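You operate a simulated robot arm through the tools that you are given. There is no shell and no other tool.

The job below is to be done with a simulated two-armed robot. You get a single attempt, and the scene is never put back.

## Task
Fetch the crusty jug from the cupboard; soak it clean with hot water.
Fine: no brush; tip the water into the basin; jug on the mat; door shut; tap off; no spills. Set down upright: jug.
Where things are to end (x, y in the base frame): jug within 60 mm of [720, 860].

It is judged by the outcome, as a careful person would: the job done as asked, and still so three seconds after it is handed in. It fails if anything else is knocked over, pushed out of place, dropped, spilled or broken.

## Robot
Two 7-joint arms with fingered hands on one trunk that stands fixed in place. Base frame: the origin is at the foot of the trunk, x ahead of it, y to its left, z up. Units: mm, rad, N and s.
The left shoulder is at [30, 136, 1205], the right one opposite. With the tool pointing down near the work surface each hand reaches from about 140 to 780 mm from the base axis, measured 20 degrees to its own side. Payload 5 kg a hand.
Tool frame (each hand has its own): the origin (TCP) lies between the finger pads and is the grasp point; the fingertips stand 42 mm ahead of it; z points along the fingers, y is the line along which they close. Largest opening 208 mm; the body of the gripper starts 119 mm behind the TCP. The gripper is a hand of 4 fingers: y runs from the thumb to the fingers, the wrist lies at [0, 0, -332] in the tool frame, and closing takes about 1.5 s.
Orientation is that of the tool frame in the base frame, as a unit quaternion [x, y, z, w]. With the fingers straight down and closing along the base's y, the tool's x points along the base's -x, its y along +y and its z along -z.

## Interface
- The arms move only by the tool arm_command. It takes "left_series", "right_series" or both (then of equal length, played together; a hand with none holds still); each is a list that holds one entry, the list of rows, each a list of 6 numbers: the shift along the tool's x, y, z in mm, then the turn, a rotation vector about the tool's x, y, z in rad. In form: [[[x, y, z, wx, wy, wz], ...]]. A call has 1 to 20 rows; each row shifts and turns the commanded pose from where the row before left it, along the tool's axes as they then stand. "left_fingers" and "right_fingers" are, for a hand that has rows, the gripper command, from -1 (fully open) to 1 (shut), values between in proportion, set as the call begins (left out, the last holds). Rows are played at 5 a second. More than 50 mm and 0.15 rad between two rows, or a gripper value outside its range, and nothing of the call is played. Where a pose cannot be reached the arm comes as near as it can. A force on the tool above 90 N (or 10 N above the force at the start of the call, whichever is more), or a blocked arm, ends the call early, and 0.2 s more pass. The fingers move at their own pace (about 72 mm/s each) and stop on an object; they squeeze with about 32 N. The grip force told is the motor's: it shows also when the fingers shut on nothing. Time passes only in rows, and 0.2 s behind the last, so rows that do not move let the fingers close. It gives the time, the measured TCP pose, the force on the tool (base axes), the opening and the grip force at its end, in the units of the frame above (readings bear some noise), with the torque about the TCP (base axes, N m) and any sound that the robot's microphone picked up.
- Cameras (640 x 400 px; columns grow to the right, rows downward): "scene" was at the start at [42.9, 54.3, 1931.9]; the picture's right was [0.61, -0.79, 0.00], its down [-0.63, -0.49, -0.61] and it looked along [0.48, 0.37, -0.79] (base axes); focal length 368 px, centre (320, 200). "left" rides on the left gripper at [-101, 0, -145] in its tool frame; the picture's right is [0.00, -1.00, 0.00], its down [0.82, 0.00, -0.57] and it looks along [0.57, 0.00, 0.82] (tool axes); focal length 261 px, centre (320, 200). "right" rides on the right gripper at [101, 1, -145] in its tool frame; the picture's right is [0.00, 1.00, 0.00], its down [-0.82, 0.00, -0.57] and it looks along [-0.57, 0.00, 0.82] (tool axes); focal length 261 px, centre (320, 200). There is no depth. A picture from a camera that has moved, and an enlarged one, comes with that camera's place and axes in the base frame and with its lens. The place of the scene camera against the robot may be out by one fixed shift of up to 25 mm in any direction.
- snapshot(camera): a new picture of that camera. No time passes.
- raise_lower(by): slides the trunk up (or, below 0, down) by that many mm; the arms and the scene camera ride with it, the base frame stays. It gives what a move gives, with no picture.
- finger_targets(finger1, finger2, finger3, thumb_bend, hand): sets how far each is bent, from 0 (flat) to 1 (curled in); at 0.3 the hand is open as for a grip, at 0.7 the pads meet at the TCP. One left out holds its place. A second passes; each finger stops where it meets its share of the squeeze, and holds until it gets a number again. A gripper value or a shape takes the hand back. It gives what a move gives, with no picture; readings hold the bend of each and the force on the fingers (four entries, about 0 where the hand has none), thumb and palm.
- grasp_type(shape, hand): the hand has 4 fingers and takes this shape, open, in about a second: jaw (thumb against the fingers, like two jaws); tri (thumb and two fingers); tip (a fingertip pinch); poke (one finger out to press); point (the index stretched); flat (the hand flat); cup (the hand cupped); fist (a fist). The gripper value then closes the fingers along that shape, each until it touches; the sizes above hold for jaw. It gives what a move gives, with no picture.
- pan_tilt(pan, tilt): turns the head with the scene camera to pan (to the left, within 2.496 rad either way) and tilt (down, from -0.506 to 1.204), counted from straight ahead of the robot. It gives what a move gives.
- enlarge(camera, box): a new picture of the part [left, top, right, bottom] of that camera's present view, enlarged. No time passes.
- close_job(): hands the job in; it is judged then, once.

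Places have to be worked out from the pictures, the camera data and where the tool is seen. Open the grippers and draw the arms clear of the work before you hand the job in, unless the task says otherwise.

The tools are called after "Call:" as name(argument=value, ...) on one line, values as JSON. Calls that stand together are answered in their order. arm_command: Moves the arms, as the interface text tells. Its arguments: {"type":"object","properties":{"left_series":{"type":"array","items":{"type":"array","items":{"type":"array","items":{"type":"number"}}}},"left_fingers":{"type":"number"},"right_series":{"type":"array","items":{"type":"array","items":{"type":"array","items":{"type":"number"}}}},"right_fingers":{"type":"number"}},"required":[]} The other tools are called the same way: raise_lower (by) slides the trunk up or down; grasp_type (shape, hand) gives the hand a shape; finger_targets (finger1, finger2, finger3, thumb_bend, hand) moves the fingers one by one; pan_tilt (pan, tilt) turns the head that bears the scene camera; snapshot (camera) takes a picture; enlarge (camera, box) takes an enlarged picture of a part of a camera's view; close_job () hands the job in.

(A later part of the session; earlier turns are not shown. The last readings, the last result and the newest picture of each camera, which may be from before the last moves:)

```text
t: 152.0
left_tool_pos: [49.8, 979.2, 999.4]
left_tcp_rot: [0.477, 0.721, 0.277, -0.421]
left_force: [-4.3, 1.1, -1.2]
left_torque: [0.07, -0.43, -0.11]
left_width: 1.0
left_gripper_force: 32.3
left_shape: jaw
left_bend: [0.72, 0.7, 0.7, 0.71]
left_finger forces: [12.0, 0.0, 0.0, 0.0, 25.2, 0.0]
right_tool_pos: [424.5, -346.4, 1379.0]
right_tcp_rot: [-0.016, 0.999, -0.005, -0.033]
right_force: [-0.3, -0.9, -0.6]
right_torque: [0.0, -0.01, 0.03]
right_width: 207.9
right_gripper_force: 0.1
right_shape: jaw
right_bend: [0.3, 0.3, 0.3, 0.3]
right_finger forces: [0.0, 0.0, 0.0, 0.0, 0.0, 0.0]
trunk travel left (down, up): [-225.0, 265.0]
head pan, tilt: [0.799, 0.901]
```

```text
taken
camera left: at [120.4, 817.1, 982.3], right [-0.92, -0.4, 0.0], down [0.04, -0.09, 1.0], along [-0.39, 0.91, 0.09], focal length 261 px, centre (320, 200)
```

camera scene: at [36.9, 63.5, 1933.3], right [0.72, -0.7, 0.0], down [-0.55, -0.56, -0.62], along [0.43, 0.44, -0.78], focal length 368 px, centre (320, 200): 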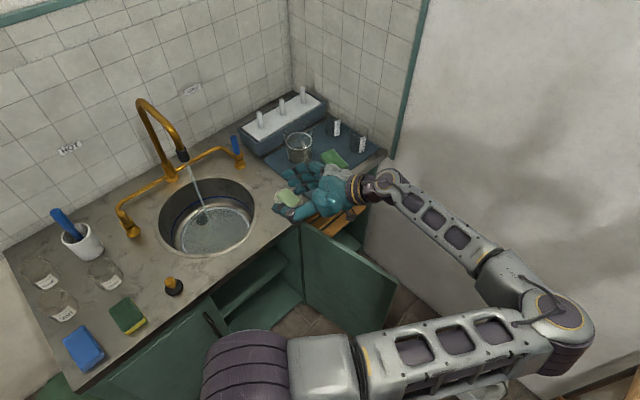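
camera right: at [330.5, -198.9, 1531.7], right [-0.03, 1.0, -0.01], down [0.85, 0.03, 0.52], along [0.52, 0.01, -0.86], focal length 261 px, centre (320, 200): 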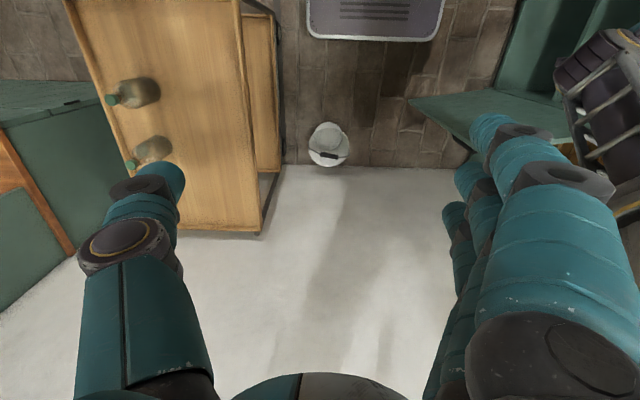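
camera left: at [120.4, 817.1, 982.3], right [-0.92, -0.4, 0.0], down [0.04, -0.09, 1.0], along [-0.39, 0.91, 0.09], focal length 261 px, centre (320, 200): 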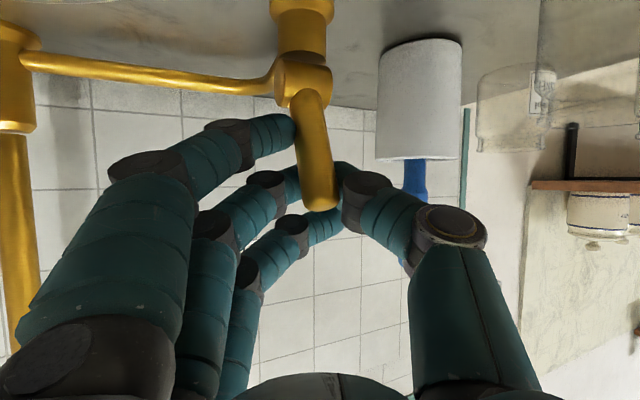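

Finger 1 and thumb hold the lever. I'll push it back upright along its arc and check the stream.

Call:
arm_command(left_series=[[[6.3, 4, 7, 0, 0, 0], [6.6, 4.2, 7.4, 0, 0, 0], [0, 0, 0, 0, 0, 0]]])

Call:
snapshot(camera="left")

Call:
enlarge(camera="scene", box=[110, 90, 290, 260])

```text
t: 152.8
left_tool_pos: [51.8, 999.9, 1003.5]
left_tcp_rot: [0.476, 0.722, 0.275, -0.421]
left_force: [-10.1, -2.3, 1.3]
left_torque: [-0.09, -0.31, -0.03]
left_width: 0.6
left_gripper_force: 31.6
left_shape: jaw
left_bend: [0.73, 0.7, 0.7, 0.71]
left_finger forces: [8.6, 0.0, 0.0, 0.0, 29.5, 0.1]
right_tool_pos: [425.3, -347.1, 1379.3]
right_tcp_rot: [-0.016, 0.999, -0.005, -0.031]
right_force: [1.2, 0.2, 0.7]
right_torque: [-0.03, 0.03, -0.01]
right_width: 208.0
right_gripper_force: 0.1
right_shape: jaw
right_bend: [0.3, 0.3, 0.3, 0.3]
right_finger forces: [0.0, 0.0, 0.0, 0.1, 0.0, 0.1]
trunk travel left (down, up): [-225.0, 265.0]
head pan, tilt: [0.799, 0.901]
```

```text
taken
camera left: at [120.9, 837.9, 986.5], right [-0.92, -0.4, 0.0], down [0.04, -0.09, 1.0], along [-0.4, 0.91, 0.09], focal length 261 px, centre (320, 200)
```

left: 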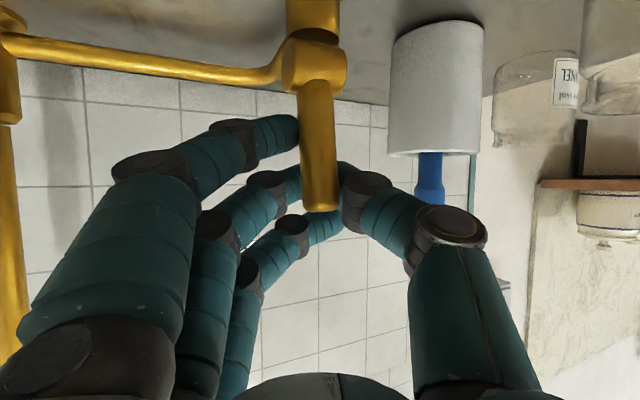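

```text
2.35 times, centred on (200, 175) of scene
camera zoom: at [35.3, 62.7, 1933.2], right [0.72, -0.7, 0.0], down [-0.55, -0.56, -0.62], along [0.43, 0.45, -0.78], focal length 866 px, centre (602, 259)
```

zoom: 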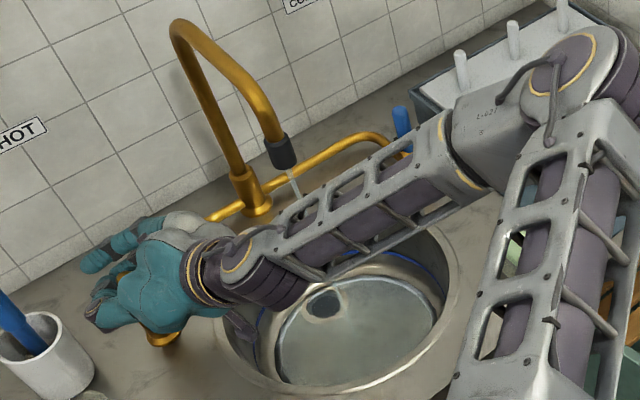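

A thin trickle remains, so the lever isn't quite closed. I'll push a few millimetres more.

Call:
arm_command(left_series=[[[2.3, 2, 4, 0, 0, 0], [0, 0, 0, 0, 0, 0]]])

Call:
enlarge(camera="scene", box=[150, 110, 250, 220])

Call:
snapshot(camera="left")

```text
t: 153.4
left_tool_pos: [51.4, 1005.1, 1003.0]
left_tcp_rot: [0.476, 0.72, 0.277, -0.421]
left_force: [-14.7, -0.4, 7.7]
left_torque: [-0.08, -0.14, -0.05]
left_width: 0.6
left_gripper_force: 32.0
left_shape: jaw
left_bend: [0.73, 0.7, 0.7, 0.71]
left_finger forces: [7.1, 0.0, 0.0, 0.1, 31.9, 0.1]
right_tool_pos: [423.7, -347.2, 1380.2]
right_tcp_rot: [-0.016, 0.999, -0.004, -0.031]
right_force: [-0.1, 0.3, -0.6]
right_torque: [0.0, 0.0, -0.02]
right_width: 207.9
right_gripper_force: 0.1
right_shape: jaw
right_bend: [0.3, 0.3, 0.3, 0.3]
right_finger forces: [0.0, 0.0, 0.1, 0.0, 0.0, 0.1]
trunk travel left (down, up): [-225.0, 265.0]
head pan, tilt: [0.799, 0.901]
```

```text
3.64 times, centred on (200, 165) of scene
camera zoom: at [34.9, 62.0, 1933.3], right [0.72, -0.7, 0.0], down [-0.55, -0.56, -0.62], along [0.43, 0.45, -0.78], focal length 1339 px, centre (756, 327)
```

zoom: 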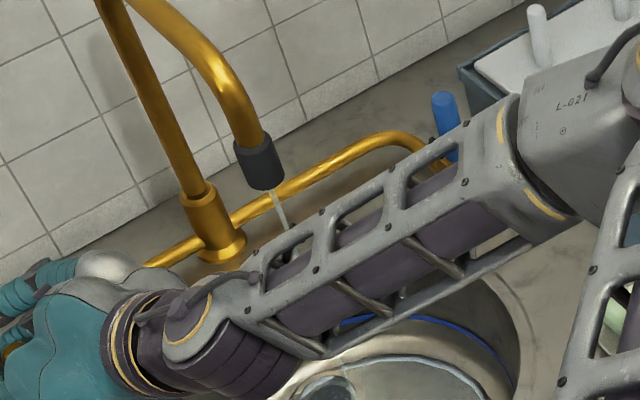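

```text
taken
camera left: at [121.0, 843.3, 986.3], right [-0.92, -0.4, 0.0], down [0.04, -0.09, 1.0], along [-0.4, 0.91, 0.09], focal length 261 px, centre (320, 200)
```

left: 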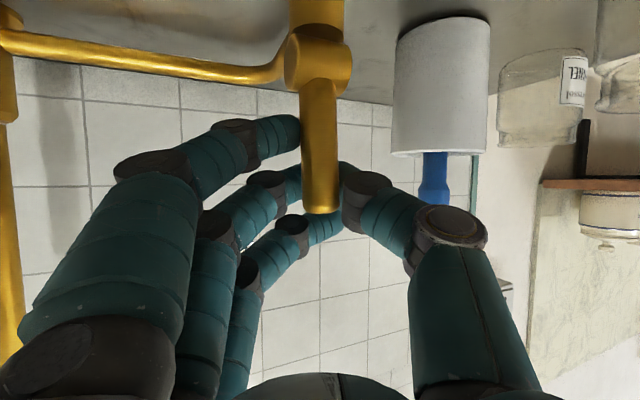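

Still a thin thread of water; the pads slide a little on the rod. I'll push another 6 mm and look again.

Call:
arm_command(left_series=[[[2.7, 2.4, 4.8, 0, 0, 0], [0, 0, 0, 0, 0, 0]]])

Call:
enlarge(camera="scene", box=[150, 110, 250, 220])

Call:
snapshot(camera="left")

```text
t: 154.0
left_tool_pos: [51.5, 1012.4, 1002.2]
left_tcp_rot: [0.476, 0.72, 0.277, -0.421]
left_force: [-15.6, 0.3, 9.7]
left_torque: [-0.01, -0.05, 0.03]
left_width: 0.2
left_gripper_force: 32.2
left_shape: jaw
left_bend: [0.73, 0.7, 0.7, 0.71]
left_finger forces: [5.6, 0.1, 0.0, 0.0, 31.6, 0.0]
right_tool_pos: [424.5, -347.1, 1380.4]
right_tcp_rot: [-0.016, 0.999, -0.004, -0.031]
right_force: [0.2, -0.3, 0.2]
right_torque: [0.02, 0.0, 0.01]
right_width: 207.9
right_gripper_force: 0.1
right_shape: jaw
right_bend: [0.3, 0.3, 0.3, 0.3]
right_finger forces: [0.0, 0.0, 0.0, 0.1, 0.0, 0.1]
trunk travel left (down, up): [-225.0, 265.0]
head pan, tilt: [0.799, 0.901]
```

```text
3.64 times, centred on (200, 165) of scene
camera zoom: at [34.8, 61.7, 1933.3], right [0.72, -0.7, 0.0], down [-0.55, -0.56, -0.62], along [0.43, 0.45, -0.78], focal length 1339 px, centre (756, 327)
```

zoom: 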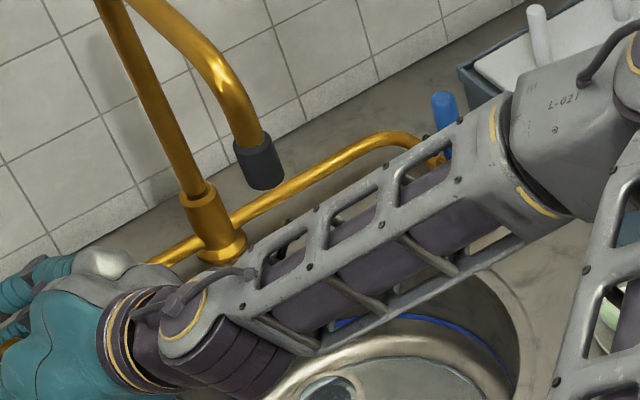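

```text
taken
camera left: at [121.0, 849.4, 985.7], right [-0.92, -0.4, 0.0], down [0.04, -0.09, 1.0], along [-0.4, 0.91, 0.09], focal length 261 px, centre (320, 200)
```

left: 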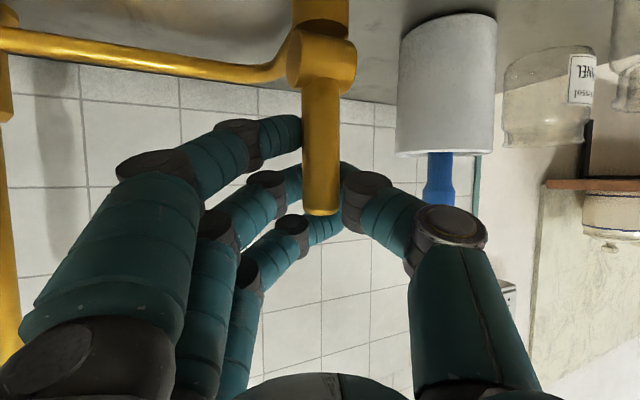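

The stream has stopped and the lever is upright again. I'll open the fingers fully clear of it, then back away.

Call:
arm_command(left_series=[[[0, 0, 0, 0, 0, 0], [0, 0, 0, 0, 0, 0], [0, 0, 0, 0, 0, 0], [0, 0, 0, 0, 0, 0], [0, 0, 0, 0, 0, 0]]], left_fingers=0.2)

Call:
snapshot(camera="left")

```text
t: 155.2
left_tool_pos: [53.2, 1011.5, 1002.7]
left_tcp_rot: [0.477, 0.72, 0.276, -0.421]
left_force: [-0.6, 0.9, 0.2]
left_torque: [0.01, 0.01, -0.03]
left_width: 82.4
left_gripper_force: 0.1
left_shape: jaw
left_bend: [0.73, 0.73, 0.73, 0.7]
left_finger forces: [0.0, 0.0, 0.0, 0.0, 0.0, 0.1]
right_tool_pos: [425.1, -346.3, 1380.5]
right_tcp_rot: [-0.016, 0.999, -0.005, -0.033]
right_force: [0.7, 0.4, 0.3]
right_torque: [0.04, -0.01, -0.02]
right_width: 208.2
right_gripper_force: 0.1
right_shape: jaw
right_bend: [0.3, 0.3, 0.3, 0.3]
right_finger forces: [0.0, 0.0, 0.0, 0.0, 0.0, 0.0]
trunk travel left (down, up): [-225.0, 265.0]
head pan, tilt: [0.799, 0.901]
```

```text
taken
camera left: at [122.6, 849.8, 984.6], right [-0.92, -0.4, 0.0], down [0.04, -0.09, 1.0], along [-0.39, 0.91, 0.09], focal length 261 px, centre (320, 200)
```

left: 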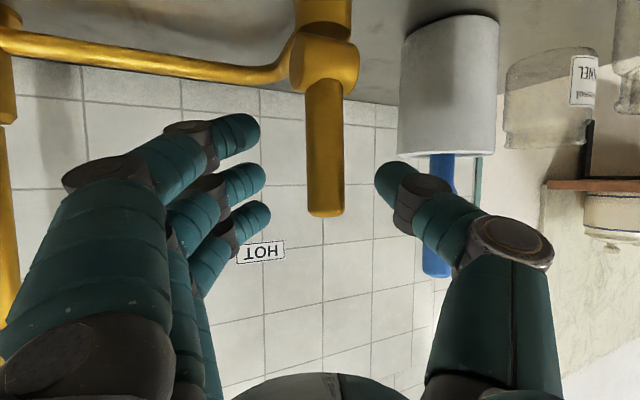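

Lever stands upright and free. I'll retreat along the same path.

Call:
arm_command(left_series=[[[0, 0, -38, 0, 0, 0], [0, 0, -38, 0, 0, 0], [0, 0, -38, 0, 0, 0], [0, 0, -38, 0, 0, 0], [0, 0, -30, 0, 0, 0], [-18.9, 22.6, -30, 0, 0, 0], [-18.9, 22.6, -30, 0, 0, 0], [-18.9, 22.6, -30, 0, 0, 0], [-18.9, 22.6, -30, 0, 0, 0], [-18.9, 22.6, -30, 0, 0, 0], [-18.9, 22.6, -30, 0, 0, 0], [-18.9, 22.6, -30, 0, 0, 0], [-18.9, 22.6, -30, 0, 0, 0], [-18.9, 22.6, -30, 0, 0, 0]]])

Call:
snapshot(camera="scene")

Call:
enlarge(camera="scene", box=[110, 90, 270, 270])

Call:
enlarge(camera="scene", box=[240, 80, 400, 200])

```text
t: 158.2
left_tool_pos: [424.9, 650.7, 1076.7]
left_tcp_rot: [0.477, 0.721, 0.276, -0.421]
left_force: [0.7, -0.6, 0.3]
left_torque: [0.01, -0.05, -0.03]
left_width: 83.0
left_gripper_force: 0.0
left_shape: jaw
left_bend: [0.73, 0.73, 0.73, 0.7]
left_finger forces: [0.0, 0.0, 0.1, 0.0, 0.0, 0.0]
right_tool_pos: [425.4, -347.4, 1379.0]
right_tcp_rot: [-0.016, 0.999, -0.004, -0.032]
right_force: [0.2, 0.3, -0.3]
right_torque: [0.07, 0.01, -0.01]
right_width: 207.8
right_gripper_force: 0.1
right_shape: jaw
right_bend: [0.3, 0.3, 0.3, 0.3]
right_finger forces: [0.0, 0.1, 0.0, 0.0, 0.1, 0.0]
trunk travel left (down, up): [-225.0, 265.0]
head pan, tilt: [0.799, 0.901]
```

```text
taken
camera scene: at [37.1, 61.6, 1933.2], right [0.72, -0.7, 0.0], down [-0.55, -0.56, -0.62], along [0.43, 0.45, -0.78], focal length 368 px, centre (320, 200)
```

scene: 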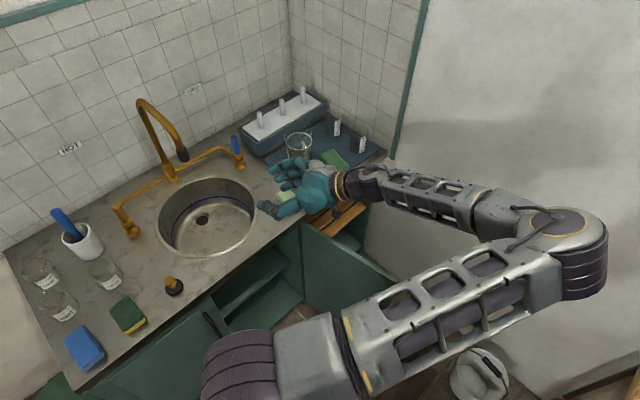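

```text
2.22 times, centred on (190, 180) of scene
camera zoom: at [37.1, 61.6, 1933.2], right [0.72, -0.7, 0.0], down [-0.55, -0.56, -0.62], along [0.43, 0.45, -0.78], focal length 818 px, centre (609, 244)
```

zoom: 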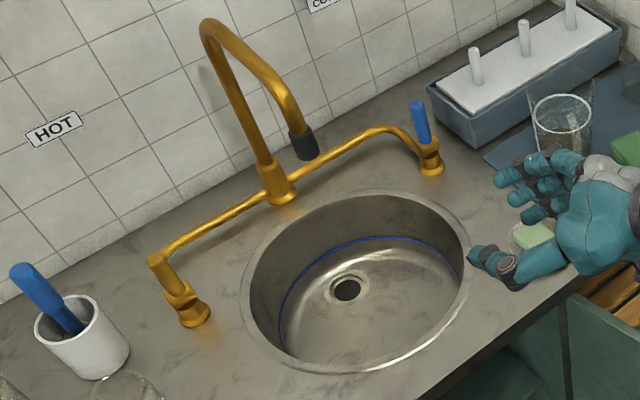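

```text
3.33 times, centred on (320, 140) of scene
camera zoom: at [37.1, 61.6, 1933.2], right [0.72, -0.7, 0.0], down [-0.55, -0.56, -0.62], along [0.43, 0.45, -0.78], focal length 1227 px, centre (320, 400)
```

zoom: 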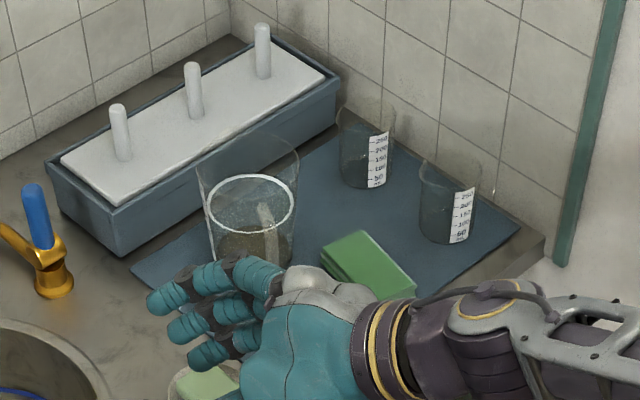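

Tap is off, basin drained, counter dry; the jug keeps soaking on the mat. Meanwhile I'll shut the cupboard door: turn the left hand to point down and bring it above the open door to use it like a fork over the door's top edge.

Call:
arm_command(left_series=[[[0, 0, 0, -0.087, 0, 0.0494], [0, 0, 0, -0.087, 0, 0.0494], [0, 0, 0, -0.087, 0, 0.0494], [0, 0, 0, -0.087, 0, 0.0494], [0, 0, 0, 0, -0.132, 0], [0, 0, 0, 0, -0.132, 0], [0, 0, 0, 0, -0.132, 0], [0, 0, 0, 0, -0.132, 0], [0, 0, 0, 0, -0.132, 0], [0, 0, 0, 0, -0.132, 0], [0, 0, 0, 0, -0.132, 0], [0, 0, 0, 0, -0.132, 0]]], left_fingers=-0.45)

Call:
snapshot(camera="scene")

```text
t: 160.8
left_tool_pos: [427.2, 654.6, 1074.2]
left_tcp_rot: [0.706, 0.709, -0.003, 0.002]
left_force: [3.0, -1.4, 0.0]
left_torque: [0.05, 0.33, -0.03]
left_width: 150.9
left_gripper_force: 0.0
left_shape: jaw
left_bend: [0.27, 0.27, 0.27, 0.54]
left_finger forces: [0.0, 0.0, 0.0, 0.0, 0.0, 0.1]
right_tool_pos: [423.4, -342.4, 1381.4]
right_tcp_rot: [-0.015, 0.999, -0.006, -0.032]
right_force: [-1.2, 3.0, 1.1]
right_torque: [-0.4, -0.26, 0.01]
right_width: 208.1
right_gripper_force: 0.1
right_shape: jaw
right_bend: [0.3, 0.3, 0.3, 0.3]
right_finger forces: [0.0, 0.0, 0.0, 0.0, 0.0, 0.0]
trunk travel left (down, up): [-225.0, 265.0]
head pan, tilt: [0.799, 0.901]
```

```text
taken
camera scene: at [35.2, 68.2, 1932.8], right [0.72, -0.7, 0.0], down [-0.55, -0.56, -0.62], along [0.43, 0.44, -0.78], focal length 368 px, centre (320, 200)
```

scene: 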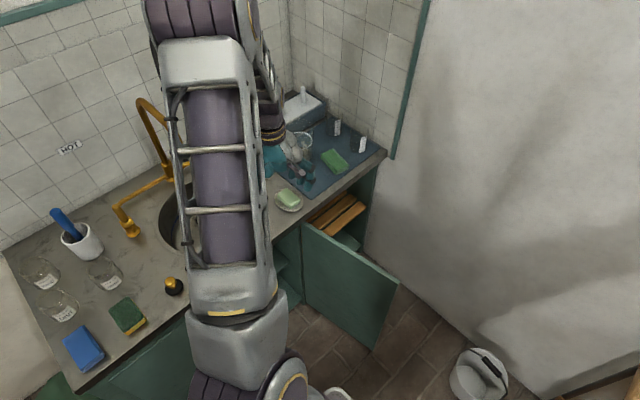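

The arm has swung to its elbow-high posture, clear of everything. I'll bring the hand above the door's top edge.

Call:
arm_command(left_series=[[[-35.4, 22.6, 10.6, 0, 0, 0], [-35.4, 22.6, 10.6, 0, 0, 0], [-35.4, 22.6, 10.6, 0, 0, 0], [-35.4, 22.6, 10.6, 0, 0, 0], [-35.4, 22.6, 10.6, 0, 0, 0], [-35.4, 22.6, 10.6, 0, 0, 0], [-35.4, 22.6, 10.6, 0, 0, 0]]])

Call:
snapshot(camera="left")

Call:
snapshot(camera="scene")

```text
t: 162.4
left_tool_pos: [587.9, 406.3, 997.5]
left_tcp_rot: [0.704, 0.71, -0.002, -0.003]
left_force: [-0.2, 1.1, 0.5]
left_torque: [-0.06, 0.04, -0.01]
left_width: 150.5
left_gripper_force: 0.0
left_shape: jaw
left_bend: [0.27, 0.27, 0.27, 0.54]
left_finger forces: [0.0, 0.0, 0.0, 0.0, 0.0, 0.0]
right_tool_pos: [428.2, -346.2, 1380.0]
right_tcp_rot: [-0.017, 0.999, -0.004, -0.033]
right_force: [1.6, -0.4, -0.6]
right_torque: [0.07, 0.14, -0.01]
right_width: 207.8
right_gripper_force: 0.1
right_shape: jaw
right_bend: [0.3, 0.3, 0.3, 0.3]
right_finger forces: [0.0, 0.1, 0.1, 0.1, 0.1, 0.1]
trunk travel left (down, up): [-225.0, 265.0]
head pan, tilt: [0.799, 0.901]
```

```text
taken
camera left: at [589.2, 304.7, 1142.6], right [-1.0, -0.01, 0.0], down [-0.01, 0.82, 0.57], along [-0.01, 0.57, -0.82], focal length 261 px, centre (320, 200)
```

left: 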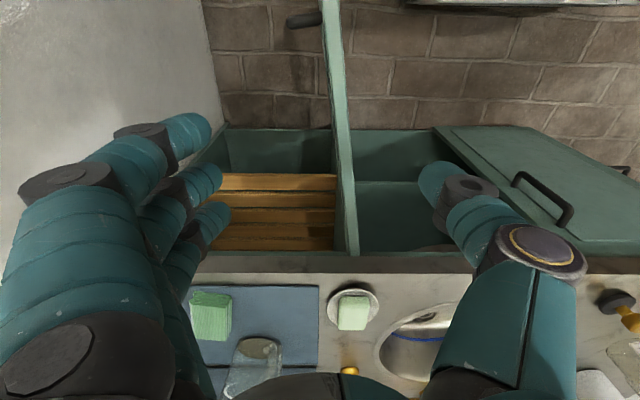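

```text
taken
camera scene: at [38.3, 61.9, 1933.2], right [0.72, -0.7, 0.0], down [-0.55, -0.56, -0.62], along [0.43, 0.45, -0.78], focal length 368 px, centre (320, 200)
```

scene: 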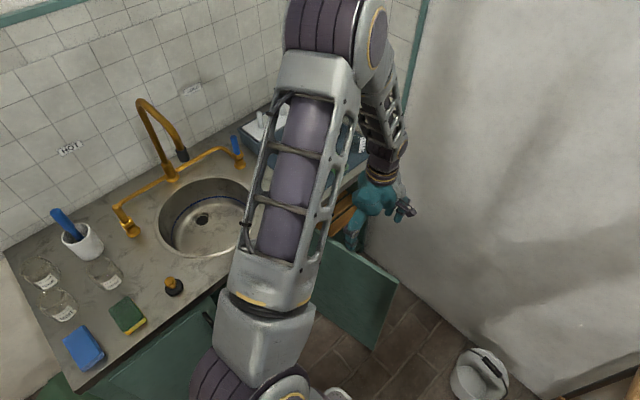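

The door's top edge runs at x≈561 below the hand, between thumb and fingers. I'll centre and descend so the fingers straddle the edge.

Call:
arm_command(left_series=[[[0, -4.6, 41.4, 0, 0, 0], [0, -4.6, 41.4, 0, 0, 0], [0, -4.6, 41.4, 0, 0, 0], [0, -4.6, 41.4, 0, 0, 0], [0, -4.6, 41.4, 0, 0, 0]]])

Call:
snapshot(camera="left")

```text
t: 163.6
left_tool_pos: [563.5, 409.7, 793.3]
left_tcp_rot: [0.705, 0.71, -0.002, -0.001]
left_force: [1.0, 1.5, 1.4]
left_torque: [-0.07, 0.15, 0.01]
left_width: 150.5
left_gripper_force: 0.0
left_shape: jaw
left_bend: [0.27, 0.27, 0.27, 0.54]
left_finger forces: [0.1, 0.0, 0.1, 0.0, 0.1, 0.0]
right_tool_pos: [425.9, -346.3, 1379.6]
right_tcp_rot: [-0.016, 0.999, -0.004, -0.033]
right_force: [0.7, 0.4, -0.9]
right_torque: [-0.07, 0.07, 0.01]
right_width: 207.7
right_gripper_force: 0.0
right_shape: jaw
right_bend: [0.3, 0.3, 0.3, 0.3]
right_finger forces: [0.1, 0.0, 0.0, 0.0, 0.0, 0.1]
trunk travel left (down, up): [-225.0, 265.0]
head pan, tilt: [0.799, 0.901]
```

```text
taken
camera left: at [565.3, 308.1, 937.8], right [-1.0, -0.01, 0.0], down [-0.01, 0.82, 0.57], along [-0.01, 0.57, -0.82], focal length 261 px, centre (320, 200)
```

left: 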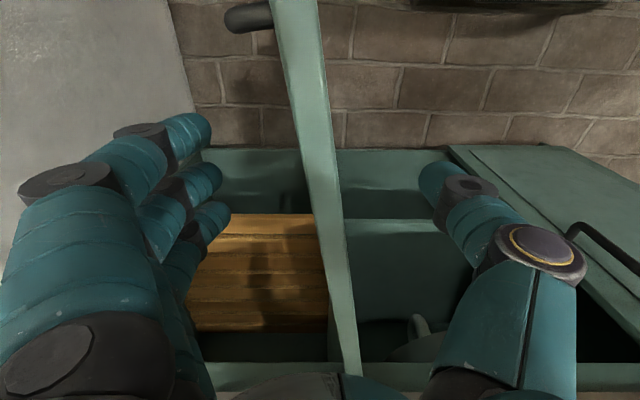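

The door edge lies neatly between thumb and fingers. I'll sweep it toward closed along its arc, to about 45°.

Call:
arm_command(left_series=[[[0, -25.4, 0, 0, 0, 0], [0, -25.4, 0, 0, 0, 0], [0, -25.4, 0, 0, 0, 0], [0, -25.4, 0, 0, 0, 0], [10, -21.3, 0, 0, 0, 0], [10, -21.3, 0, 0, 0, 0], [10, -21.3, 0, 0, 0, 0]]])

Call:
snapshot(camera="left")

```text
t: 165.2
left_tool_pos: [397.0, 436.2, 795.9]
left_tcp_rot: [0.706, 0.708, -0.002, 0.0]
left_force: [0.2, 0.7, -0.3]
left_torque: [-0.01, 0.01, -0.06]
left_width: 151.1
left_gripper_force: 0.1
left_shape: jaw
left_bend: [0.27, 0.27, 0.27, 0.54]
left_finger forces: [0.0, 0.0, 0.0, 0.1, 0.0, 0.1]
right_tool_pos: [424.3, -346.3, 1381.0]
right_tcp_rot: [-0.016, 0.999, -0.004, -0.032]
right_force: [-0.5, 0.6, -0.4]
right_torque: [-0.04, -0.09, 0.04]
right_width: 208.0
right_gripper_force: 0.0
right_shape: jaw
right_bend: [0.3, 0.3, 0.3, 0.3]
right_finger forces: [0.0, 0.0, 0.1, 0.0, 0.0, 0.0]
trunk travel left (down, up): [-225.0, 265.0]
head pan, tilt: [0.799, 0.901]
```

```text
taken
camera left: at [398.9, 334.0, 940.2], right [-1.0, -0.01, 0.0], down [-0.01, 0.82, 0.57], along [-0.01, 0.57, -0.82], focal length 261 px, centre (320, 200)
```

left: 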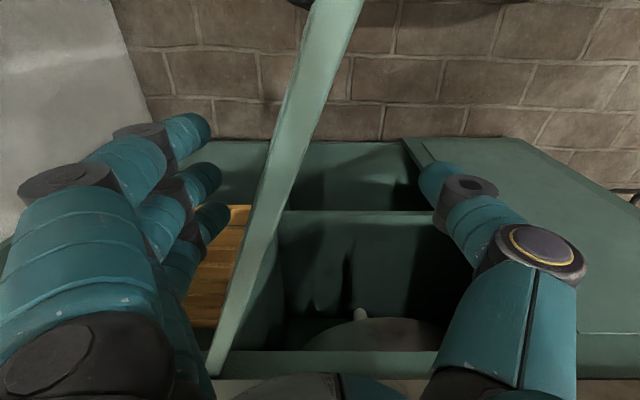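

The door follows smoothly. I continue the sweep.

Call:
arm_command(left_series=[[[14.3, -17.7, 0, 0, 0, 0], [14.3, -17.7, 0, 0, 0, 0], [14.3, -17.7, 0, 0, 0, 0], [19, -18, 0, 0, 0, 0]]])

Call:
snapshot(camera="left")

Call:
snapshot(camera="scene")

```text
t: 166.2
left_tool_pos: [324.5, 495.5, 795.4]
left_tcp_rot: [0.705, 0.709, -0.002, 0.0]
left_force: [0.8, 0.8, -0.1]
left_torque: [-0.05, 0.01, -0.01]
left_width: 151.0
left_gripper_force: 0.0
left_shape: jaw
left_bend: [0.27, 0.27, 0.27, 0.54]
left_finger forces: [0.0, 0.0, 0.0, 0.0, 0.1, 0.0]
right_tool_pos: [424.9, -347.1, 1380.4]
right_tcp_rot: [-0.016, 0.999, -0.005, -0.031]
right_force: [-0.2, 1.6, 0.6]
right_torque: [-0.08, -0.05, 0.03]
right_width: 207.7
right_gripper_force: 0.0
right_shape: jaw
right_bend: [0.3, 0.3, 0.3, 0.3]
right_finger forces: [0.1, 0.0, 0.0, 0.0, 0.1, 0.0]
trunk travel left (down, up): [-225.0, 265.0]
head pan, tilt: [0.799, 0.901]
```

```text
taken
camera left: at [325.1, 394.4, 939.5], right [-1.0, -0.01, 0.0], down [0.0, 0.82, 0.57], along [-0.01, 0.57, -0.82], focal length 261 px, centre (320, 200)
```

left: 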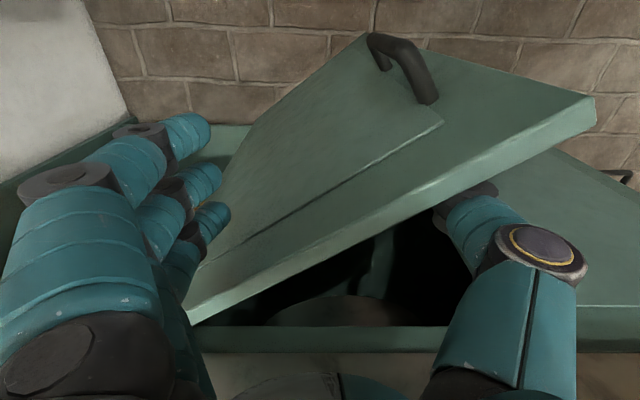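

```text
taken
camera scene: at [35.2, 64.6, 1933.2], right [0.72, -0.7, 0.0], down [-0.55, -0.56, -0.62], along [0.43, 0.44, -0.78], focal length 368 px, centre (320, 200)
```

scene: 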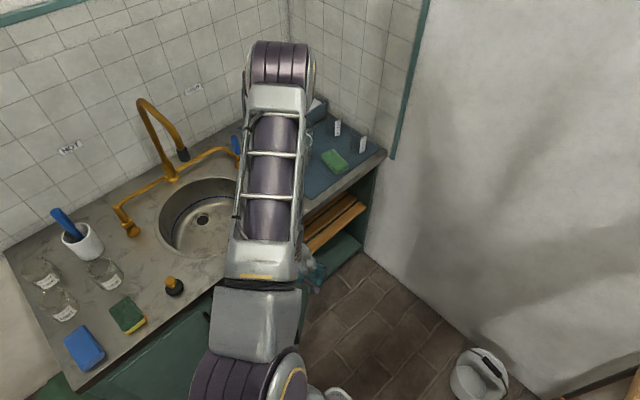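

The door is at about 30° now. I'll lift the fork out, move in front of the door, and come down to push it shut from outside.

Call:
arm_command(left_series=[[[0, 0, -40, 0, 0, 0], [0, 0, -40, 0, 0, 0], [0, 0, -40, 0, 0, 0], [0, 0, -40, 0, 0, 0], [-45, 0, 0, 0, 0, 0], [-45, 0, 0, 0, 0, 0], [-45, 0, 0, 0, 0, 0], [0, 0, 45, 0, 0, 0], [0, 0, 45, 0, 0, 0], [0, 0, 45, 0, 0, 0], [0, 0, 45, 0, 0, 0], [0, 0, 45, 0, 0, 0], [0, 0, 45, 0, 0, 0]]], left_fingers=-0.45)

Call:
arm_command(left_series=[[[0, 0, 0, 0, 0.13, 0], [0, 0, 0, 0, 0.13, 0], [0, 0, 0, 0, 0.13, 0], [0, 0, 0, 0, 0.13, 0], [0, 0, 0, 0, 0.13, 0], [0, 0, 0, 0, 0.13, 0], [0, 0, 0, 0, 0.13, 0], [0, 0, 0, 0, 0.13, 0], [0, 0, 0, 0, 0, 0], [0, 0, 0, 0, 0, 0]]], left_fingers=1)

Call:
snapshot(camera="left")

Call:
snapshot(camera="scene")

```text
t: 169.0
left_tool_pos: [330.9, 359.2, 683.1]
left_tcp_rot: [0.706, 0.708, -0.003, -0.001]
left_force: [-0.2, -0.1, -0.2]
left_torque: [-0.02, 0.08, -0.04]
left_width: 151.0
left_gripper_force: 0.1
left_shape: jaw
left_bend: [0.27, 0.27, 0.27, 0.54]
left_finger forces: [0.1, 0.0, 0.0, 0.0, 0.0, 0.1]
right_tool_pos: [427.0, -345.8, 1379.9]
right_tcp_rot: [-0.016, 0.999, -0.005, -0.032]
right_force: [1.0, 0.9, -0.5]
right_torque: [-0.09, 0.08, -0.04]
right_width: 207.9
right_gripper_force: 0.0
right_shape: jaw
right_bend: [0.3, 0.3, 0.3, 0.3]
right_finger forces: [0.1, 0.0, 0.0, 0.1, 0.0, 0.0]
trunk travel left (down, up): [-225.0, 265.0]
head pan, tilt: [0.799, 0.901]
```

```text
t: 171.2
left_tool_pos: [326.6, 359.5, 685.9]
left_tcp_rot: [0.654, 0.655, 0.267, -0.27]
left_force: [-0.4, 0.4, -0.8]
left_torque: [-0.01, 0.01, 0.01]
left_width: 0.0
left_gripper_force: 31.8
left_shape: jaw
left_bend: [0.7, 0.7, 0.7, 0.7]
left_finger forces: [0.0, 0.0, 0.1, 0.1, 0.0, 0.1]
left hand out of reach, approached as far as the arm can: row 7, 8
right_tool_pos: [425.0, -346.9, 1379.0]
right_tcp_rot: [-0.016, 0.999, -0.005, -0.032]
right_force: [-0.1, 0.3, 0.1]
right_torque: [0.01, 0.02, 0.04]
right_width: 207.9
right_gripper_force: 0.1
right_shape: jaw
right_bend: [0.3, 0.3, 0.3, 0.3]
right_finger forces: [0.1, 0.1, 0.1, 0.0, 0.0, 0.0]
trunk travel left (down, up): [-225.0, 265.0]
head pan, tilt: [0.799, 0.901]
```

```text
taken
camera left: at [327.8, 185.4, 717.3], right [-1.0, -0.01, 0.0], down [0.0, 0.18, 0.98], along [-0.01, 0.98, -0.18], focal length 261 px, centre (320, 200)
```

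left: 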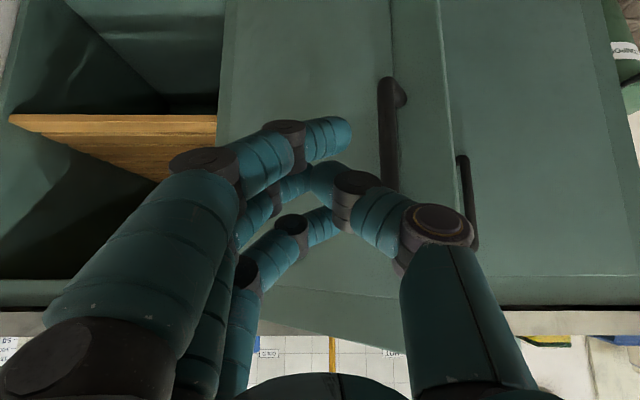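

```text
taken
camera scene: at [36.4, 62.7, 1933.2], right [0.72, -0.7, 0.0], down [-0.55, -0.56, -0.62], along [0.43, 0.45, -0.78], focal length 368 px, centre (320, 200)
```

scene: 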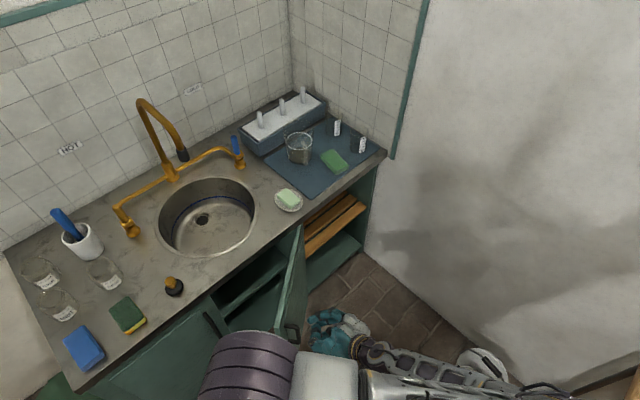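

The jug stands undisturbed and the door is at about 35°. With the hand closed, I'll push the door's outer face toward the cupboard.

Call:
arm_command(left_series=[[[24.9, -8.1, 31.9, 0, 0, 0], [24.9, -8.1, 31.9, 0, 0, 0], [24.9, -8.1, 31.9, 0, 0, 0], [24.9, -8.1, 31.9, 0, 0, 0], [24.9, -8.1, 31.9, 0, 0, 0]]])

Call:
snapshot(camera="left")

Call:
snapshot(camera="scene")

```text
t: 172.4
left_tool_pos: [285.5, 560.8, 661.8]
left_tcp_rot: [0.654, 0.655, 0.265, -0.269]
left_force: [0.6, -0.5, -0.8]
left_torque: [0.01, 0.06, 0.05]
left_width: 0.0
left_gripper_force: 32.3
left_shape: jaw
left_bend: [0.7, 0.7, 0.7, 0.7]
left_finger forces: [0.1, 0.0, 0.0, 0.0, 0.0, 0.1]
right_tool_pos: [425.0, -346.5, 1380.3]
right_tcp_rot: [-0.016, 0.999, -0.005, -0.032]
right_force: [-0.1, -0.6, -0.5]
right_torque: [-0.12, 0.01, 0.06]
right_width: 208.2
right_gripper_force: 0.1
right_shape: jaw
right_bend: [0.3, 0.3, 0.3, 0.3]
right_finger forces: [0.0, 0.0, 0.0, 0.1, 0.0, 0.1]
trunk travel left (down, up): [-225.0, 265.0]
head pan, tilt: [0.799, 0.901]
```

```text
taken
camera left: at [286.3, 386.8, 693.2], right [-1.0, -0.01, 0.0], down [0.0, 0.18, 0.98], along [-0.01, 0.98, -0.18], focal length 261 px, centre (320, 200)
```

left: 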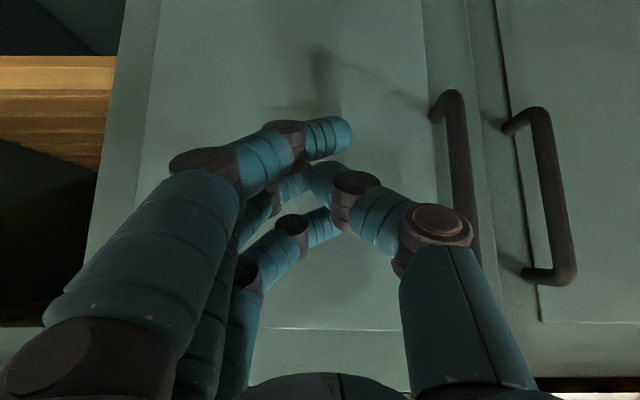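

```text
taken
camera scene: at [36.7, 64.8, 1933.1], right [0.72, -0.7, 0.0], down [-0.55, -0.56, -0.62], along [0.43, 0.44, -0.78], focal length 368 px, centre (320, 200)
```

scene: 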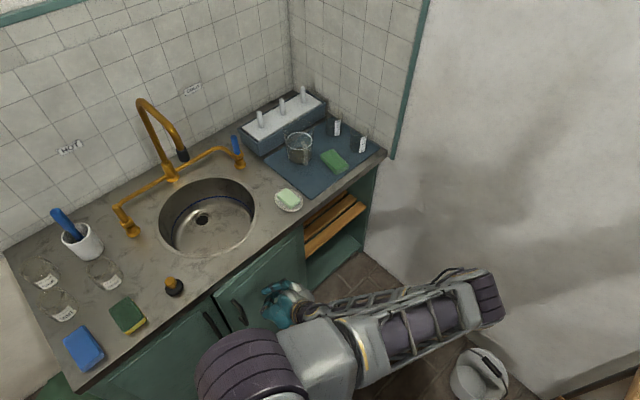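

The door has swung almost shut. I'll push the last bit slowly until it seats.

Call:
arm_command(left_series=[[[14.2, 0, 14.1, 0, 0, 0], [14.2, 0, 14.1, 0, 0, 0], [14.2, 0, 14.1, 0, 0, 0]]])

Call:
arm_command(left_series=[[[5.7, 0, 5.6, 0, 0, 0], [5.7, 0, 5.6, 0, 0, 0], [0, 0, 0, 0, 0, 0]]])

Call:
snapshot(camera="left")

Call:
enlarge(camera="scene", box=[170, 190, 390, 350])

```text
t: 173.2
left_tool_pos: [290.2, 611.6, 655.6]
left_tcp_rot: [0.658, 0.654, 0.265, -0.264]
left_force: [22.0, -79.2, -13.1]
left_torque: [0.14, -0.1, 0.52]
left_width: 0.2
left_gripper_force: 31.8
left_shape: jaw
left_bend: [0.7, 0.7, 0.74, 0.7]
left_finger forces: [0.1, 0.1, 80.2, 0.0, 0.0, 0.1]
right_tool_pos: [427.3, -351.8, 1377.4]
right_tcp_rot: [-0.016, 0.999, -0.003, -0.033]
right_force: [0.5, 0.3, 0.4]
right_torque: [-0.08, 0.06, 0.01]
right_width: 208.0
right_gripper_force: 0.1
right_shape: jaw
right_bend: [0.3, 0.3, 0.3, 0.3]
right_finger forces: [0.1, 0.0, 0.0, 0.0, 0.0, 0.0]
trunk travel left (down, up): [-225.0, 265.0]
head pan, tilt: [0.799, 0.901]
```

```text
t: 173.4
left_tool_pos: [291.4, 612.6, 650.1]
left_tcp_rot: [0.659, 0.655, 0.264, -0.259]
left_force: [16.6, -50.1, 6.2]
left_torque: [0.02, 0.22, 0.65]
left_width: 0.4
left_gripper_force: 31.9
left_shape: jaw
left_bend: [0.7, 0.7, 0.74, 0.7]
left_finger forces: [0.1, 0.0, 55.0, 0.0, 0.1, 0.0]
right_tool_pos: [426.1, -343.7, 1380.8]
right_tcp_rot: [-0.017, 0.999, -0.004, -0.031]
right_force: [-1.2, 1.2, 0.8]
right_torque: [-0.14, -0.08, 0.02]
right_width: 207.9
right_gripper_force: 0.1
right_shape: jaw
right_bend: [0.3, 0.3, 0.3, 0.3]
right_finger forces: [0.1, 0.0, 0.0, 0.1, 0.1, 0.0]
trunk travel left (down, up): [-225.0, 265.0]
head pan, tilt: [0.799, 0.901]
stopped in row 1 (left hand): the force on the tool passed its limit at 101 N (the readings are from after the stop); the commanded pose is now the measured one
```

```text
taken
camera left: at [289.8, 439.5, 686.7], right [-1.0, 0.01, -0.01], down [-0.01, 0.21, 0.98], along [0.01, 0.98, -0.21], focal length 261 px, centre (320, 200)
```

left: 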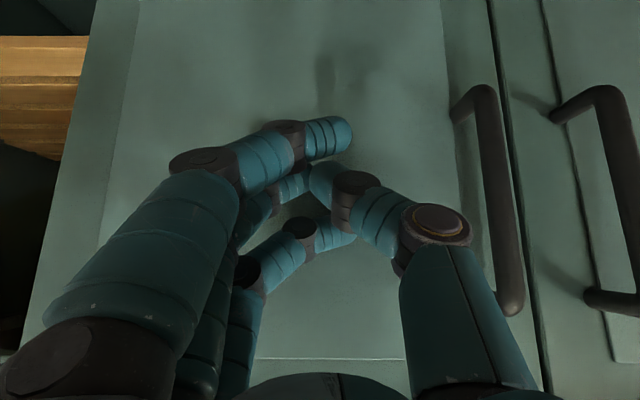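

```text
2.50 times, centred on (280, 270) of scene
camera zoom: at [36.2, 61.7, 1933.5], right [0.72, -0.7, 0.0], down [-0.55, -0.56, -0.62], along [0.43, 0.45, -0.78], focal length 920 px, centre (420, 25)
```

zoom: 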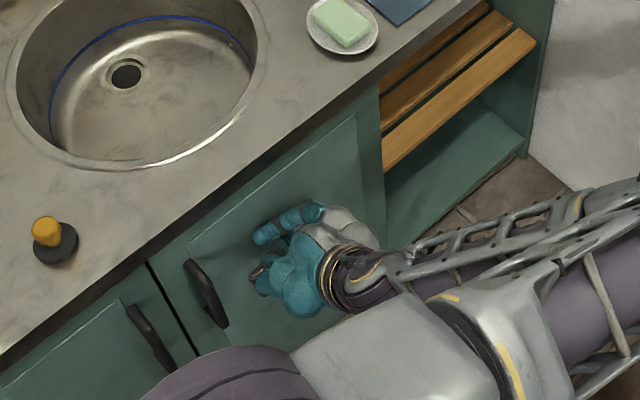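

The door is seated firmly (80 N on the stop) and flush with its neighbour. I'll back off and check it stays shut.

Call:
arm_command(left_series=[[[-9, 0, -44, 0, 0, 0], [-9, 0, -44, 0, 0, 0], [-9, 0, -44, 0, 0, 0], [-9, 0, -44, 0, 0, 0]]])

Call:
snapshot(camera="left")

```text
t: 174.4
left_tool_pos: [280.5, 471.9, 759.5]
left_tcp_rot: [0.657, 0.655, 0.265, -0.263]
left_force: [-0.9, -0.6, 0.5]
left_torque: [0.06, -0.05, -0.06]
left_width: 0.1
left_gripper_force: 32.4
left_shape: jaw
left_bend: [0.7, 0.7, 0.7, 0.7]
left_finger forces: [0.1, 0.0, 0.1, 0.0, 0.0, 0.0]
right_tool_pos: [425.3, -346.6, 1378.9]
right_tcp_rot: [-0.017, 0.999, -0.004, -0.031]
right_force: [0.1, -0.5, -1.0]
right_torque: [0.13, -0.04, -0.02]
right_width: 208.0
right_gripper_force: 0.1
right_shape: jaw
right_bend: [0.3, 0.3, 0.3, 0.3]
right_finger forces: [0.0, 0.1, 0.1, 0.1, 0.1, 0.0]
trunk travel left (down, up): [-225.0, 265.0]
head pan, tilt: [0.799, 0.901]
```

```text
taken
camera left: at [281.3, 297.9, 793.2], right [-1.0, 0.0, 0.0], down [0.0, 0.2, 0.98], along [0.0, 0.98, -0.2], focal length 261 px, centre (320, 200)
```

left: 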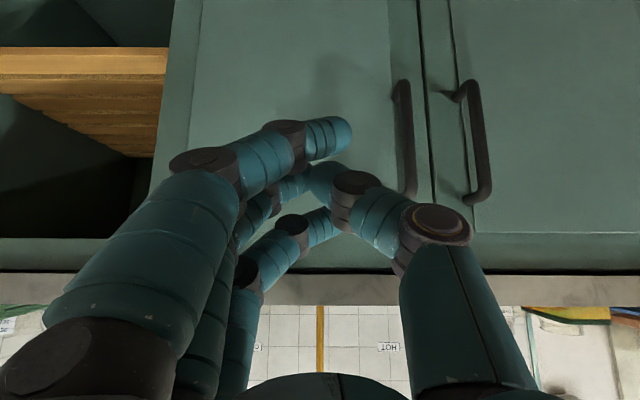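

Let me zoom in to verify both doors are flush.

Call:
enlarge(camera="left", box=[360, 0, 560, 300])

Call:
enlarge(camera="scene", box=[180, 200, 380, 330])

```text
1.33 times, centred on (460, 150) of left
camera zoom: at [281.3, 297.9, 793.2], right [-1.0, 0.0, 0.0], down [0.0, 0.2, 0.98], along [0.0, 0.98, -0.2], focal length 348 px, centre (133, 267)
```

zoom: 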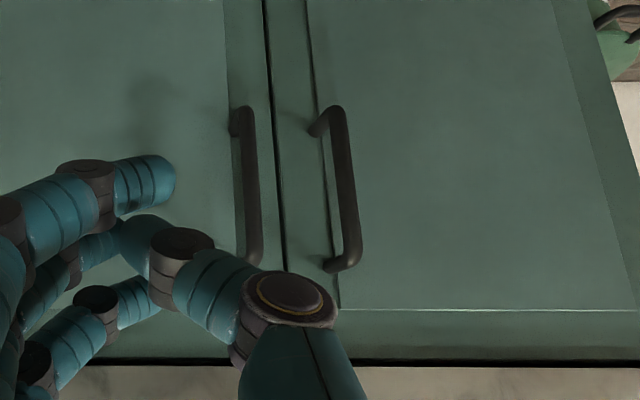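

```text
3.08 times, centred on (280, 265) of scene
camera zoom: at [35.7, 60.7, 1933.3], right [0.72, -0.7, 0.0], down [-0.55, -0.56, -0.62], along [0.43, 0.45, -0.78], focal length 1133 px, centre (443, 0)
```

zoom: 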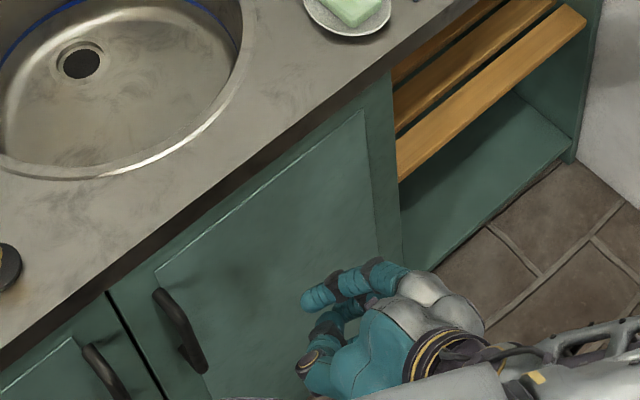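

The door is shut and flush. Now back to the jug: raise the hand and turn it to the mat heading.

Call:
arm_command(left_series=[[[33.1, 21.8, -18.6, 0, 0, 0], [33.1, 21.8, -18.6, 0, 0, 0], [33.1, 21.8, -18.6, 0, 0, 0], [33.1, 21.8, -18.6, 0, 0, 0], [33.1, 21.8, -18.6, 0, 0, 0], [33.1, 21.8, -18.6, 0, 0, 0], [33.1, 21.8, -18.6, 0, 0, 0], [33.1, 21.8, -18.6, 0, 0, 0], [0, 0, 0, 0, 0.145, 0], [0, 0, 0, 0, 0.145, 0]]], left_fingers=-0.45)

Call:
arm_command(left_series=[[[0, 0, 0, -0.1018, 0, 0.0578], [0, 0, 0, -0.1018, 0, 0.0578], [0, 0, 0, -0.1018, 0, 0.0578], [0, 0, 0, -0.1018, 0, 0.0578], [0, 0, 0, -0.1018, 0, 0.0578], [0, 0, 0, -0.1018, 0, 0.0578]]])

Call:
snapshot(camera="left")

Call:
snapshot(camera="scene")

```text
t: 176.7
left_tool_pos: [456.6, 558.1, 1045.9]
left_tcp_rot: [0.611, 0.612, 0.355, -0.356]
left_force: [-1.3, 0.5, -0.3]
left_torque: [-0.04, -0.05, -0.1]
left_width: 150.5
left_gripper_force: 0.1
left_shape: jaw
left_bend: [0.27, 0.27, 0.27, 0.54]
left_finger forces: [0.0, 0.1, 0.0, 0.0, 0.0, 0.0]
right_tool_pos: [425.8, -345.8, 1378.8]
right_tcp_rot: [-0.018, 0.999, -0.004, -0.033]
right_force: [0.1, -1.2, -0.6]
right_torque: [0.04, -0.03, 0.04]
right_width: 208.0
right_gripper_force: 0.1
right_shape: jaw
right_bend: [0.3, 0.3, 0.3, 0.3]
right_finger forces: [0.0, 0.1, 0.0, 0.0, 0.0, 0.1]
trunk travel left (down, up): [-225.0, 265.0]
head pan, tilt: [0.799, 0.901]
```

```text
t: 178.1
left_tool_pos: [478.9, 566.8, 1033.5]
left_tcp_rot: [0.785, 0.362, 0.457, -0.209]
left_force: [0.2, 1.1, 0.2]
left_torque: [-0.06, 0.0, -0.05]
left_width: 150.4
left_gripper_force: 0.0
left_shape: jaw
left_bend: [0.27, 0.27, 0.27, 0.54]
left_finger forces: [0.1, 0.0, 0.0, 0.0, 0.0, 0.1]
left hand out of reach, approached as far as the arm can: row 5, 6
right_tool_pos: [426.3, -343.6, 1379.5]
right_tcp_rot: [-0.017, 0.999, -0.005, -0.032]
right_force: [-0.5, 0.1, -0.4]
right_torque: [-0.07, 0.01, 0.01]
right_width: 207.9
right_gripper_force: 0.1
right_shape: jaw
right_bend: [0.3, 0.3, 0.3, 0.3]
right_finger forces: [0.0, 0.0, 0.1, 0.1, 0.0, 0.1]
trunk travel left (down, up): [-225.0, 265.0]
head pan, tilt: [0.799, 0.901]
```

```text
taken
camera left: at [366.1, 432.3, 1018.3], right [-0.76, 0.65, -0.01], down [-0.06, -0.06, 1.0], along [0.64, 0.76, 0.09], focal length 261 px, centre (320, 200)
```

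left: 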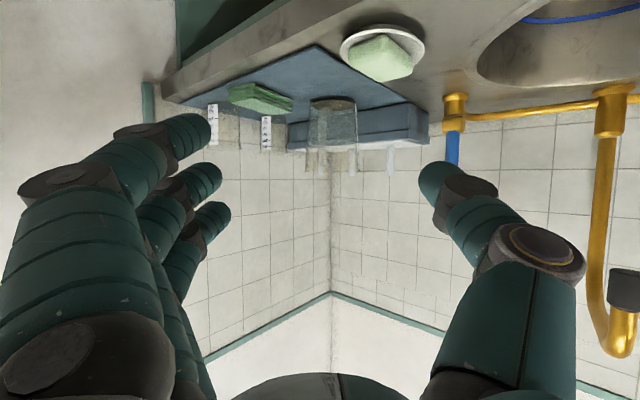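

```text
taken
camera scene: at [36.7, 64.2, 1933.1], right [0.72, -0.7, 0.0], down [-0.55, -0.56, -0.62], along [0.43, 0.44, -0.78], focal length 368 px, centre (320, 200)
```

scene: 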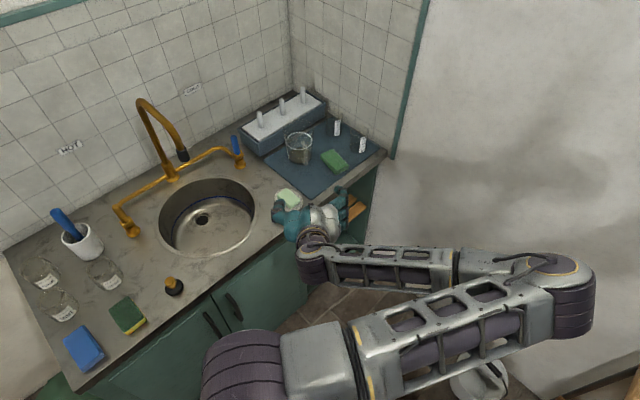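

I'll zoom in on the jug to see how clean it is.

Call:
enlarge(camera="left", box=[270, 60, 400, 180])

Call:
enlarge(camera="scene", box=[260, 110, 360, 190])

```text
3.33 times, centred on (335, 120) of left
camera zoom: at [366.1, 432.3, 1018.3], right [-0.76, 0.65, -0.01], down [-0.06, -0.06, 1.0], along [0.64, 0.76, 0.09], focal length 869 px, centre (270, 467)
```

zoom: 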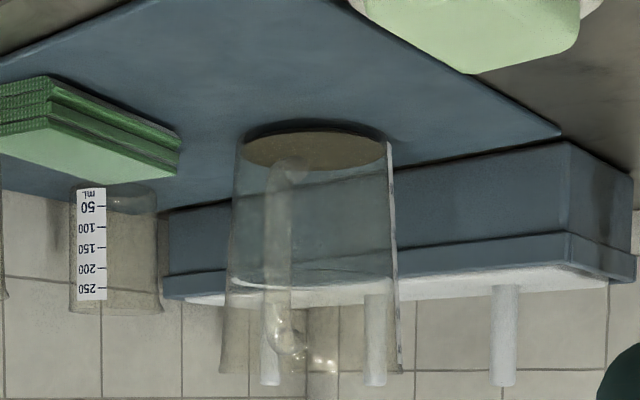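

```text
5.00 times, centred on (310, 150) of scene
camera zoom: at [36.7, 64.2, 1933.1], right [0.72, -0.7, 0.0], down [-0.55, -0.56, -0.62], along [0.43, 0.44, -0.78], focal length 1841 px, centre (370, 450)
```

zoom: 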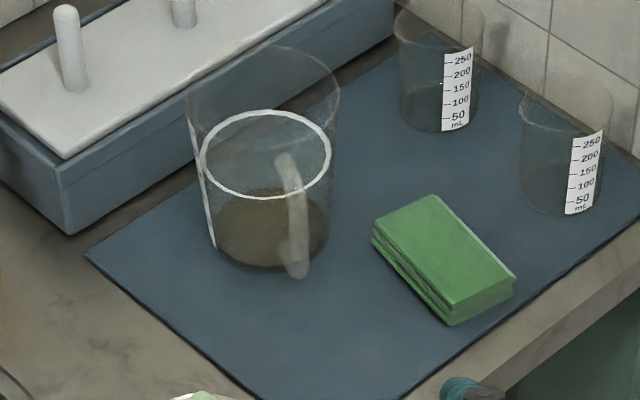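

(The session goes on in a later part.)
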